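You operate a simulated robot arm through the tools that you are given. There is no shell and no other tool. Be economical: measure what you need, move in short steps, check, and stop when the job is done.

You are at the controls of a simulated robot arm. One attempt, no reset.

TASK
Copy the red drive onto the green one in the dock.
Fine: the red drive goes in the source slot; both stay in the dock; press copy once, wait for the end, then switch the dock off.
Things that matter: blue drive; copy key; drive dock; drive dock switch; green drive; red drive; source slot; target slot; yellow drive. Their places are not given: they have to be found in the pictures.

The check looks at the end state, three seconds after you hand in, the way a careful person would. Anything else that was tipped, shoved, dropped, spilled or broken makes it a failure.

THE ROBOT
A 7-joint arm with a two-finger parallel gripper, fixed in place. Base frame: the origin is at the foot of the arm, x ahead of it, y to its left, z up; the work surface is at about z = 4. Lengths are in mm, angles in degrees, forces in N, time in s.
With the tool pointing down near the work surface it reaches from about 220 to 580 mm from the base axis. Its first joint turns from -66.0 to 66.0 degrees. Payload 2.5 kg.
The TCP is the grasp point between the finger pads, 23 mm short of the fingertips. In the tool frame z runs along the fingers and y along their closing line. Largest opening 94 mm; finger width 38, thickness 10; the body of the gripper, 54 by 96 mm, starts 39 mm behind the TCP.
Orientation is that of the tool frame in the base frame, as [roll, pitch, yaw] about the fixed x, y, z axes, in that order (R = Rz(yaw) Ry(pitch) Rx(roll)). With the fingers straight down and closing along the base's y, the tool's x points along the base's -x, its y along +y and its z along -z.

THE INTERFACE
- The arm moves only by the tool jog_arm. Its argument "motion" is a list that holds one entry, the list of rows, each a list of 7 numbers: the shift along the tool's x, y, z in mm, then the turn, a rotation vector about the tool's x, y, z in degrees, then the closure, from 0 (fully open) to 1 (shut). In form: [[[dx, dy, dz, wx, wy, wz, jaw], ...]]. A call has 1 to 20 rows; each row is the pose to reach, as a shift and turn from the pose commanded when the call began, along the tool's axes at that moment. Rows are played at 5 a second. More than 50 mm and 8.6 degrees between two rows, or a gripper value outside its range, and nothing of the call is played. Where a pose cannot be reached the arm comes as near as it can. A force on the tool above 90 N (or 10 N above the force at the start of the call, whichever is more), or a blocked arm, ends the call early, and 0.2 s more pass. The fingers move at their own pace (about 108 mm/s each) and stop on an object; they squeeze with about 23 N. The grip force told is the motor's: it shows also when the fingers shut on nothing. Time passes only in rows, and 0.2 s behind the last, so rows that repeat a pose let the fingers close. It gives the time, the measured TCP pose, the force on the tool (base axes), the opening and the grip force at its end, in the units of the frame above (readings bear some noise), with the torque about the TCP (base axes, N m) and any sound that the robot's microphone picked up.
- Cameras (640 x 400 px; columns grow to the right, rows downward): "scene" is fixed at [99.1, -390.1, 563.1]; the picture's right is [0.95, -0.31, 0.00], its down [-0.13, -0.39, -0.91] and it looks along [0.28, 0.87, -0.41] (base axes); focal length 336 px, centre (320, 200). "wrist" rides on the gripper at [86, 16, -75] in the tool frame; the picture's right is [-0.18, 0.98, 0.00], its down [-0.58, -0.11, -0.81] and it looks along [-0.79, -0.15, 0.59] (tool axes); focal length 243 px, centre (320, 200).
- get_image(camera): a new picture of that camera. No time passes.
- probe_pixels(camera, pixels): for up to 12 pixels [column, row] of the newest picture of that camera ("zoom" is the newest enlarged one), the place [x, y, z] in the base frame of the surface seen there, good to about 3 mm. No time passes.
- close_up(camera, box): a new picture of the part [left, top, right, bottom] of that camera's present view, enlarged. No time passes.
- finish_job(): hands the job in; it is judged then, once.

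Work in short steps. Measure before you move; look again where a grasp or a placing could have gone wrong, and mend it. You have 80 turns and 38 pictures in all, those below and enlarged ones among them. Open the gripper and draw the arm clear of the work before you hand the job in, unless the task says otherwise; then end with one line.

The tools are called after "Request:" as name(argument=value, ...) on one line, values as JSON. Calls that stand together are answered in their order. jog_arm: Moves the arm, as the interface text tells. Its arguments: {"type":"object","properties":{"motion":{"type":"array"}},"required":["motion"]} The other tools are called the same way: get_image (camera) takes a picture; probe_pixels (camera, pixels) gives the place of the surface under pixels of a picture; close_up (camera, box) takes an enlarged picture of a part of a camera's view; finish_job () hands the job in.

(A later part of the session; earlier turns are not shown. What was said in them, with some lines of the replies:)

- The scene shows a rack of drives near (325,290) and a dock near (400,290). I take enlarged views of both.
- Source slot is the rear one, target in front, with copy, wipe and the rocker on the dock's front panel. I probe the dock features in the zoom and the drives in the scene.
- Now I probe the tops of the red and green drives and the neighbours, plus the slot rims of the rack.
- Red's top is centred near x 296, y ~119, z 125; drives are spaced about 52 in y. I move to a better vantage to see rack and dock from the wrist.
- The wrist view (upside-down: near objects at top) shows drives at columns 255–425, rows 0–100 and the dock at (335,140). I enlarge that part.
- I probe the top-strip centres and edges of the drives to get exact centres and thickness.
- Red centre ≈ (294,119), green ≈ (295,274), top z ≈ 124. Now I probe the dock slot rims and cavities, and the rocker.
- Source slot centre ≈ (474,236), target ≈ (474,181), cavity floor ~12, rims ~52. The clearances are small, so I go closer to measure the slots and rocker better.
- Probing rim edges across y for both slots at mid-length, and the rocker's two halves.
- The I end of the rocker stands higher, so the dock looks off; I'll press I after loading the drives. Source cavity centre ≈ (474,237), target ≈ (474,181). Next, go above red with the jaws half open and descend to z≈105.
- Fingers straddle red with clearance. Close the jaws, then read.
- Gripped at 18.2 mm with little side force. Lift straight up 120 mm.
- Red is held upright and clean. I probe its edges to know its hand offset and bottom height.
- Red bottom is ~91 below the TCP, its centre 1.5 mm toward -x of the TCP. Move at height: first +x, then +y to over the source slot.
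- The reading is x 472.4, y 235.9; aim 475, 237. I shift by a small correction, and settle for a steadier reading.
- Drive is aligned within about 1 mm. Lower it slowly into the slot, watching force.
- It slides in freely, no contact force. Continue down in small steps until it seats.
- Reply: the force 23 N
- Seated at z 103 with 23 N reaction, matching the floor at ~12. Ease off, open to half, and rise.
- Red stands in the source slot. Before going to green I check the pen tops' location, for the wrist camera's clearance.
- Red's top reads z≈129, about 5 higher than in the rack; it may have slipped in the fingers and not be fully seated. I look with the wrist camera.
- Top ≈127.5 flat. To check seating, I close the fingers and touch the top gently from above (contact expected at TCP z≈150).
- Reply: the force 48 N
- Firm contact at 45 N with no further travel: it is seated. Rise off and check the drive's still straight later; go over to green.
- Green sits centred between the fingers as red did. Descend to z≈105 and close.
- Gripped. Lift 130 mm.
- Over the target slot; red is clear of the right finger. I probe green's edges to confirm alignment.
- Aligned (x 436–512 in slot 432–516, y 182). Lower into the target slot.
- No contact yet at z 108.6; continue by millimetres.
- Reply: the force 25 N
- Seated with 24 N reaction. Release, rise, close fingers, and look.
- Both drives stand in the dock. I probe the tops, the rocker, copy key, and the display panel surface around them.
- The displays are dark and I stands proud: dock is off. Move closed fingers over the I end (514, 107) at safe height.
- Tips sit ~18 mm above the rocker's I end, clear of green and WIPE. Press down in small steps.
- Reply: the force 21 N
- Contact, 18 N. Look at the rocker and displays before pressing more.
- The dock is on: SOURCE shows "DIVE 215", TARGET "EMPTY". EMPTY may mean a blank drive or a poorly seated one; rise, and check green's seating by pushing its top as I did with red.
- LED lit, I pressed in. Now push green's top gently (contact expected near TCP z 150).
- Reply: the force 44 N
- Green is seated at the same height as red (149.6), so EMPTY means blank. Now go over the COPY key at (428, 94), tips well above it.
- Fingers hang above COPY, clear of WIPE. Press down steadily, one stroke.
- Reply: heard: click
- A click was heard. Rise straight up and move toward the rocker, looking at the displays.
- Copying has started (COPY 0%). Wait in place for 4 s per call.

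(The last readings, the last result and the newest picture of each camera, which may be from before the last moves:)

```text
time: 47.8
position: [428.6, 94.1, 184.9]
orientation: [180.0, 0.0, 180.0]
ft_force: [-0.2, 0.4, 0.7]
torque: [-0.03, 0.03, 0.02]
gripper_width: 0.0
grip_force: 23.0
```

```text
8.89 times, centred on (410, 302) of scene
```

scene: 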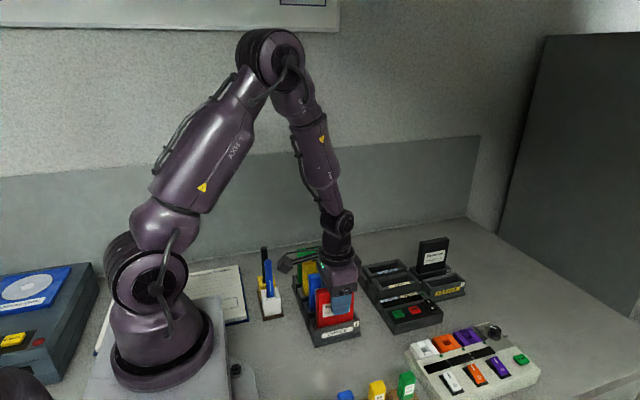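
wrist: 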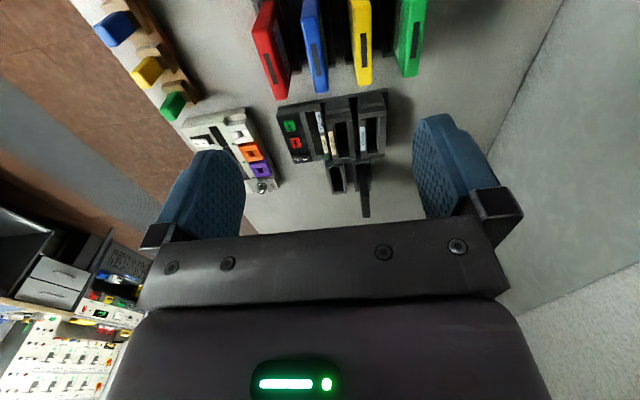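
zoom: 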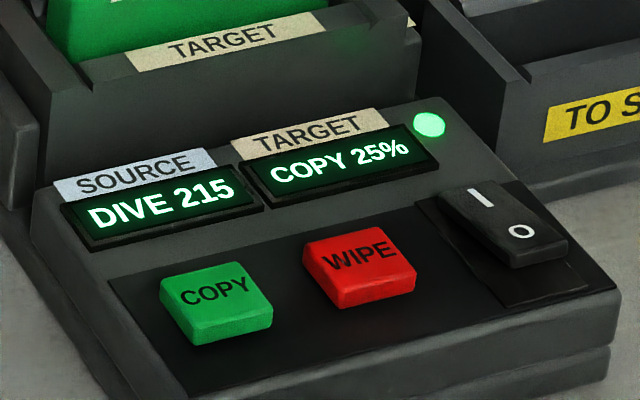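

25% after about 5 s; wait roughly 16 s more before looking.

Request:
jog_arm(motion=[[[0, 0, 0, 0, 0, 0, 1], [0, 0, 0, 0, 0, 0, 1], [0, 0, 0, 0, 0, 0, 1], [0, 0, 0, 0, 0, 0, 1], [0, 0, 0, 0, 0, 0, 1], [0, 0, 0, 0, 0, 0, 1], [0, 0, 0, 0, 0, 0, 1], [0, 0, 0, 0, 0, 0, 1], [0, 0, 0, 0, 0, 0, 1], [0, 0, 0, 0, 0, 0, 1], [0, 0, 0, 0, 0, 0, 1], [0, 0, 0, 0, 0, 0, 1], [0, 0, 0, 0, 0, 0, 1], [0, 0, 0, 0, 0, 0, 1], [0, 0, 0, 0, 0, 0, 1], [0, 0, 0, 0, 0, 0, 1], [0, 0, 0, 0, 0, 0, 1], [0, 0, 0, 0, 0, 0, 1], [0, 0, 0, 0, 0, 0, 1], [0, 0, 0, 0, 0, 0, 1]]])

Request:
jog_arm(motion=[[[0, 0, 0, 0, 0, 0, 1], [0, 0, 0, 0, 0, 0, 1], [0, 0, 0, 0, 0, 0, 1], [0, 0, 0, 0, 0, 0, 1], [0, 0, 0, 0, 0, 0, 1], [0, 0, 0, 0, 0, 0, 1], [0, 0, 0, 0, 0, 0, 1], [0, 0, 0, 0, 0, 0, 1], [0, 0, 0, 0, 0, 0, 1], [0, 0, 0, 0, 0, 0, 1], [0, 0, 0, 0, 0, 0, 1], [0, 0, 0, 0, 0, 0, 1], [0, 0, 0, 0, 0, 0, 1], [0, 0, 0, 0, 0, 0, 1], [0, 0, 0, 0, 0, 0, 1], [0, 0, 0, 0, 0, 0, 1], [0, 0, 0, 0, 0, 0, 1], [0, 0, 0, 0, 0, 0, 1], [0, 0, 0, 0, 0, 0, 1], [0, 0, 0, 0, 0, 0, 1]]])

Request:
jog_arm(motion=[[[0, 0, 0, 0, 0, 0, 1], [0, 0, 0, 0, 0, 0, 1], [0, 0, 0, 0, 0, 0, 1], [0, 0, 0, 0, 0, 0, 1], [0, 0, 0, 0, 0, 0, 1], [0, 0, 0, 0, 0, 0, 1], [0, 0, 0, 0, 0, 0, 1], [0, 0, 0, 0, 0, 0, 1], [0, 0, 0, 0, 0, 0, 1], [0, 0, 0, 0, 0, 0, 1], [0, 0, 0, 0, 0, 0, 1], [0, 0, 0, 0, 0, 0, 1], [0, 0, 0, 0, 0, 0, 1], [0, 0, 0, 0, 0, 0, 1], [0, 0, 0, 0, 0, 0, 1], [0, 0, 0, 0, 0, 0, 1], [0, 0, 0, 0, 0, 0, 1], [0, 0, 0, 0, 0, 0, 1], [0, 0, 0, 0, 0, 0, 1], [0, 0, 0, 0, 0, 0, 1]]])

Request:
jog_arm(motion=[[[0, 0, 0, 0, 0, 0, 1], [0, 0, 0, 0, 0, 0, 1], [0, 0, 0, 0, 0, 0, 1], [0, 0, 0, 0, 0, 0, 1], [0, 0, 0, 0, 0, 0, 1], [0, 0, 0, 0, 0, 0, 1], [0, 0, 0, 0, 0, 0, 1], [0, 0, 0, 0, 0, 0, 1], [0, 0, 0, 0, 0, 0, 1], [0, 0, 0, 0, 0, 0, 1], [0, 0, 0, 0, 0, 0, 1], [0, 0, 0, 0, 0, 0, 1], [0, 0, 0, 0, 0, 0, 1], [0, 0, 0, 0, 0, 0, 1], [0, 0, 0, 0, 0, 0, 1], [0, 0, 0, 0, 0, 0, 1], [0, 0, 0, 0, 0, 0, 1], [0, 0, 0, 0, 0, 0, 1], [0, 0, 0, 0, 0, 0, 1], [0, 0, 0, 0, 0, 0, 1]]])

Request:
close_up(camera="scene", box=[380, 280, 440, 325])

```text
time: 52.0
position: [427.6, 93.9, 185.3]
orientation: [180.0, 0.0, 180.0]
ft_force: [0.1, 0.2, 0.0]
torque: [0.0, -0.01, -0.02]
gripper_width: 0.0
grip_force: 22.7
```

```text
time: 56.2
position: [429.0, 94.5, 185.0]
orientation: [-179.9, -0.1, -180.0]
ft_force: [0.1, -0.1, 0.2]
torque: [0.03, 0.02, 0.0]
gripper_width: 0.1
grip_force: 22.8
```

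```text
time: 60.4
position: [428.1, 94.7, 184.5]
orientation: [-180.0, 0.0, -180.0]
ft_force: [0.1, 0.2, 0.4]
torque: [0.02, 0.0, -0.02]
gripper_width: 0.0
grip_force: 23.6
```

```text
time: 64.6
position: [429.1, 95.4, 185.0]
orientation: [180.0, -0.1, 180.0]
ft_force: [-0.6, -0.5, -0.4]
torque: [0.01, 0.01, 0.03]
gripper_width: 0.0
grip_force: 22.7
```

```text
8.89 times, centred on (410, 302) of scene
```

zoom: 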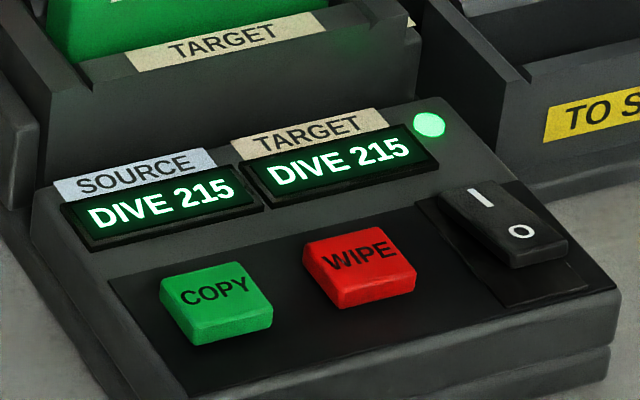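

Copy finished: TARGET reads DIVE 215. Now go over the O end of the rocker (514, 83), tips above it.

Request:
jog_arm(motion=[[[-30, -4, 0, 0, 0, 0, 1], [-60, -8, 0, 0, 0, 0, 1], [-85.5, -12, 10, 0, 0, 0, 1], [-85.5, -12, 50, 0, 0, 0, 1], [-85.5, -12, 90, 0, 0, 0, 1], [-85.5, -12, 108, 0, 0, 0, 1], [-85.5, -12, 108, 0, 0, 0, 1]]])

Request:
close_up(camera="scene", box=[380, 265, 460, 325])

```text
time: 66.2
position: [513.6, 80.7, 76.8]
orientation: [180.0, 0.1, -179.9]
ft_force: [-1.0, -0.4, 0.6]
torque: [-0.01, 0.03, 0.04]
gripper_width: 0.0
grip_force: 23.0
```

```text
6.67 times, centred on (420, 295) of scene
```

zoom: 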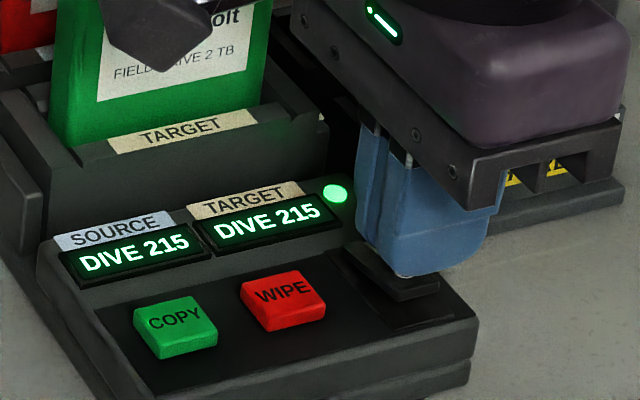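

Fingers are over the O end, clear of WIPE. Press down.

Request:
jog_arm(motion=[[[0, 1, 6, 0, 0, 0, 1], [0, 1, 9, 0, 0, 0, 1], [0, 1, 11, 0, 0, 0, 1], [0, 1, 13, 0, 0, 0, 1], [0, 1, 14, 0, 0, 0, 1], [0, 1, 15, 0, 0, 0, 1]]])

Request:
close_up(camera="scene", box=[380, 265, 460, 325])

```text
time: 67.6
position: [513.9, 81.7, 64.9]
orientation: [-179.9, 0.0, -179.9]
ft_force: [-15.7, -8.5, 26.4]
torque: [0.04, 0.3, 0.13]
gripper_width: 0.1
grip_force: 23.4
```

```text
6.67 times, centred on (420, 295) of scene
```

zoom: 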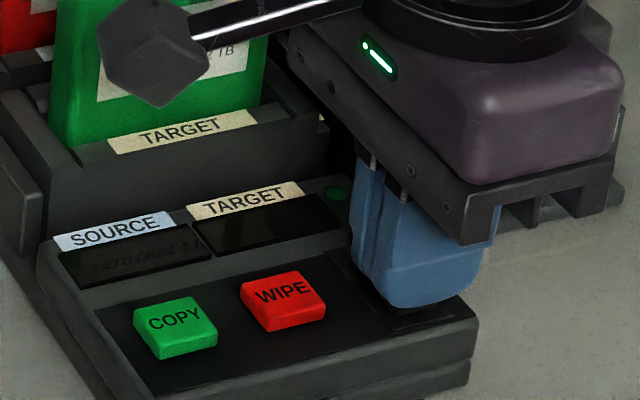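

The dock is dark: switched off. Rise straight up, draw clear, and open the gripper.

Request:
jog_arm(motion=[[[0, 0, -5, 0, 0, 0, 1], [0, 0, -40, 0, 0, 0, 1], [0, 0, -85, 0, 0, 0, 1], [0, 0, -130, 0, 0, 0, 1], [0, 0, -175, 0, 0, 0, 1], [30, 0, -215, 0, 0, 0, 0.5], [65, 0, -245, 0, 0, 0, 0], [100, 0, -270, 0, 0, 0, 0], [100, 0, -270, 0, 0, 0, 0]]])

Request:
close_up(camera="scene", box=[280, 215, 480, 340])

```text
time: 69.6
position: [417.5, 81.7, 332.5]
orientation: [-180.0, 0.0, 180.0]
ft_force: [-0.1, -0.4, -1.4]
torque: [-0.03, -0.01, 0.01]
gripper_width: 93.9
grip_force: 0.1
```

```text
3.20 times, centred on (380, 278) of scene
```

zoom: 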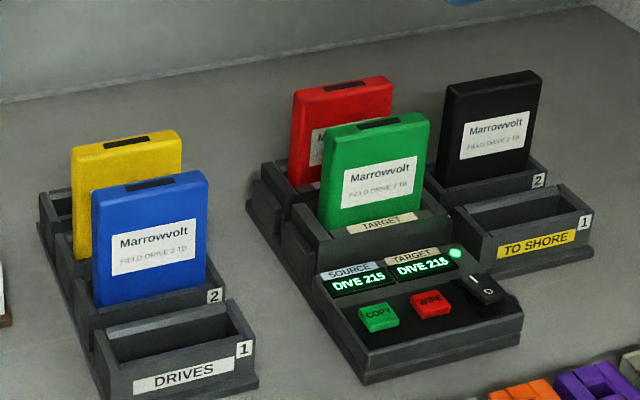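

The dock came back on after release: the rocker didn't latch at O. I look closely at the rocker.

Request:
close_up(camera="scene", box=[405, 285, 455, 325])

```text
10.00 times, centred on (430, 305) of scene
```

zoom: 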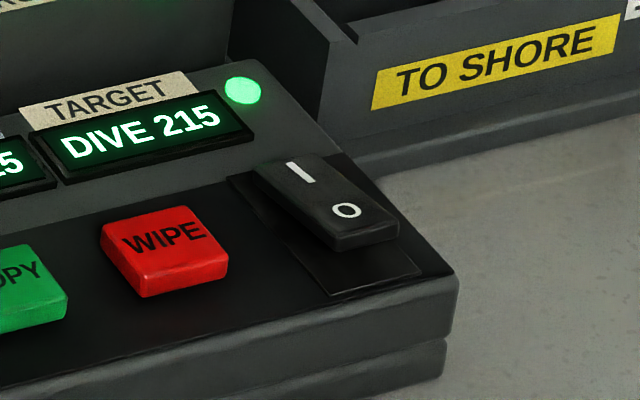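

Request:
probe_pixels(camera="zoom", pixels=[[265, 168], [300, 175], [325, 195], [347, 211], [335, 238], [390, 225], [330, 280], [400, 270], [235, 180]])

```text
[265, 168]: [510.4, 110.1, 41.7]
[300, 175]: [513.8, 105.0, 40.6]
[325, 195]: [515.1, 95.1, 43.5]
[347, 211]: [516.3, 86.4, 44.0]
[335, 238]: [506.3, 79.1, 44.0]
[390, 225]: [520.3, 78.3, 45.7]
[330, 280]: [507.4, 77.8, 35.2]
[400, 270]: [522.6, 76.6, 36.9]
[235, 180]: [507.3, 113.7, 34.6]
```

O end is raised again (z≈45 at y 79): the press was too shallow. Return over the O end with the jaws shut.

Request:
jog_arm(motion=[[[-30, 0, 10, 0, 0, 0, 1], [-65, 0, 35, 0, 0, 0, 1], [-98, 0, 65, 0, 0, 0, 1], [-98, 0, 110, 0, 0, 0, 1], [-98, 0, 155, 0, 0, 0, 1], [-98, 0, 200, 0, 0, 0, 1], [-98, 0, 240, 0, 0, 0, 1], [-98, 0, 254, 0, 0, 0, 1], [-98, 0, 254, 0, 0, 0, 1]]])

```text
time: 71.6
position: [514.6, 83.9, 79.5]
orientation: [-179.9, 0.0, 180.0]
ft_force: [-0.3, -0.2, 0.2]
torque: [0.03, 0.01, -0.03]
gripper_width: 0.0
grip_force: 23.0
```

Press deeper this time, aiming at y≈82 and TCP z ≈ 61 commanded, and hold a moment.

Request:
jog_arm(motion=[[[0, -1.5, 8, 0, 0, 0, 1], [0, -1.5, 12, 0, 0, 0, 1], [0, -1.5, 14, 0, 0, 0, 1], [0, -1.5, 16, 0, 0, 0, 1], [0, -1.5, 17, 0, 0, 0, 1], [0, -1.5, 18, 0, 0, 0, 1], [0, -1.5, 19, 0, 0, 0, 1], [0, -1.5, 19, 0, 0, 0, 1]]])

```text
time: 73.4
position: [514.2, 80.4, 62.5]
orientation: [-179.8, 0.1, 180.0]
ft_force: [-26.3, -12.2, 52.8]
torque: [0.19, 0.48, 0.25]
gripper_width: 0.0
grip_force: 22.9
```

53 N and firm. Rise just 15 mm and look whether it stays off.

Request:
jog_arm(motion=[[[0, 0, -3, 0, 0, 0, 1], [0, 0, -8, 0, 0, 0, 1], [0, 0, -20, 0, 0, 0, 1], [0, 0, -20, 0, 0, 0, 1]]])

Request:
close_up(camera="scene", box=[380, 265, 460, 325])

```text
time: 74.4
position: [512.1, 81.8, 78.6]
orientation: [-179.9, -0.1, -180.0]
ft_force: [-0.1, 0.4, -0.3]
torque: [-0.03, 0.03, -0.01]
gripper_width: 0.0
grip_force: 23.2
```

```text
6.67 times, centred on (420, 295) of scene
```

zoom: 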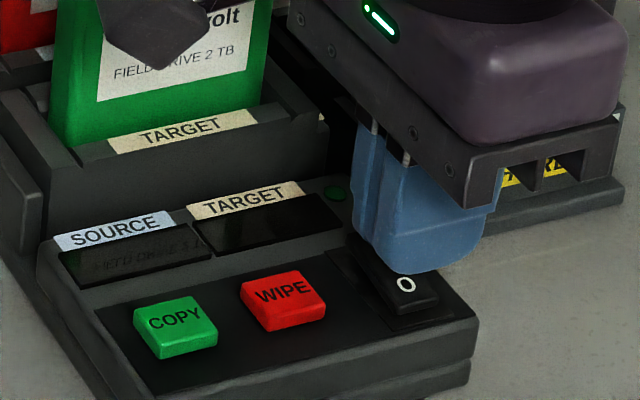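

It stays off now with the finger off the rocker. Draw up and clear, open the gripper, and verify.

Request:
jog_arm(motion=[[[0, 0, -40, 0, 0, 0, 1], [0, 0, -85, 0, 0, 0, 1], [0, 0, -130, 0, 0, 0, 1], [0, 0, -175, 0, 0, 0, 1], [30, 0, -210, 0, 0, 0, 0.5], [65, 0, -240, 0, 0, 0, 0], [100, 0, -265, 0, 0, 0, 0], [100, 0, -265, 0, 0, 0, 0], [100, 0, -265, 0, 0, 0, 0]]])

Request:
close_up(camera="scene", box=[280, 215, 480, 340])

```text
time: 76.4
position: [412.6, 81.0, 343.5]
orientation: [180.0, 0.0, -180.0]
ft_force: [0.2, -0.2, 0.9]
torque: [-0.01, -0.03, -0.01]
gripper_width: 93.7
grip_force: 0.0
```

```text
3.20 times, centred on (380, 278) of scene
```

zoom: 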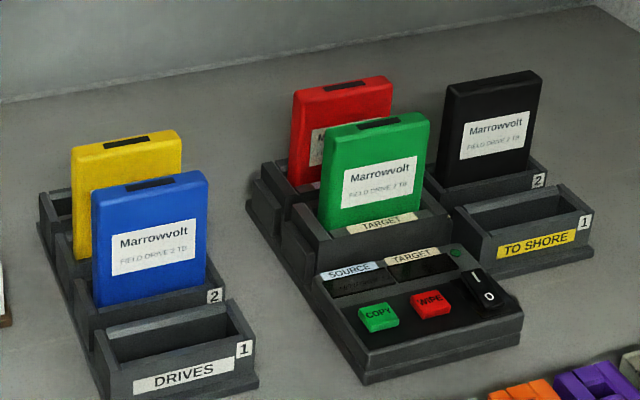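

The dock is off and latched, both drives stand in it, and nothing else has moved. Handing in.

Request:
finish_job()

```text
The job is handed in.
```

The red drive is copied onto the green one: after one press of copy, the target display changed from EMPTY to DIVE 215, matching the source. Both drives are still in the dock, and it is switched off. The off switch sprang back after my first press, so I pressed it again and it held.
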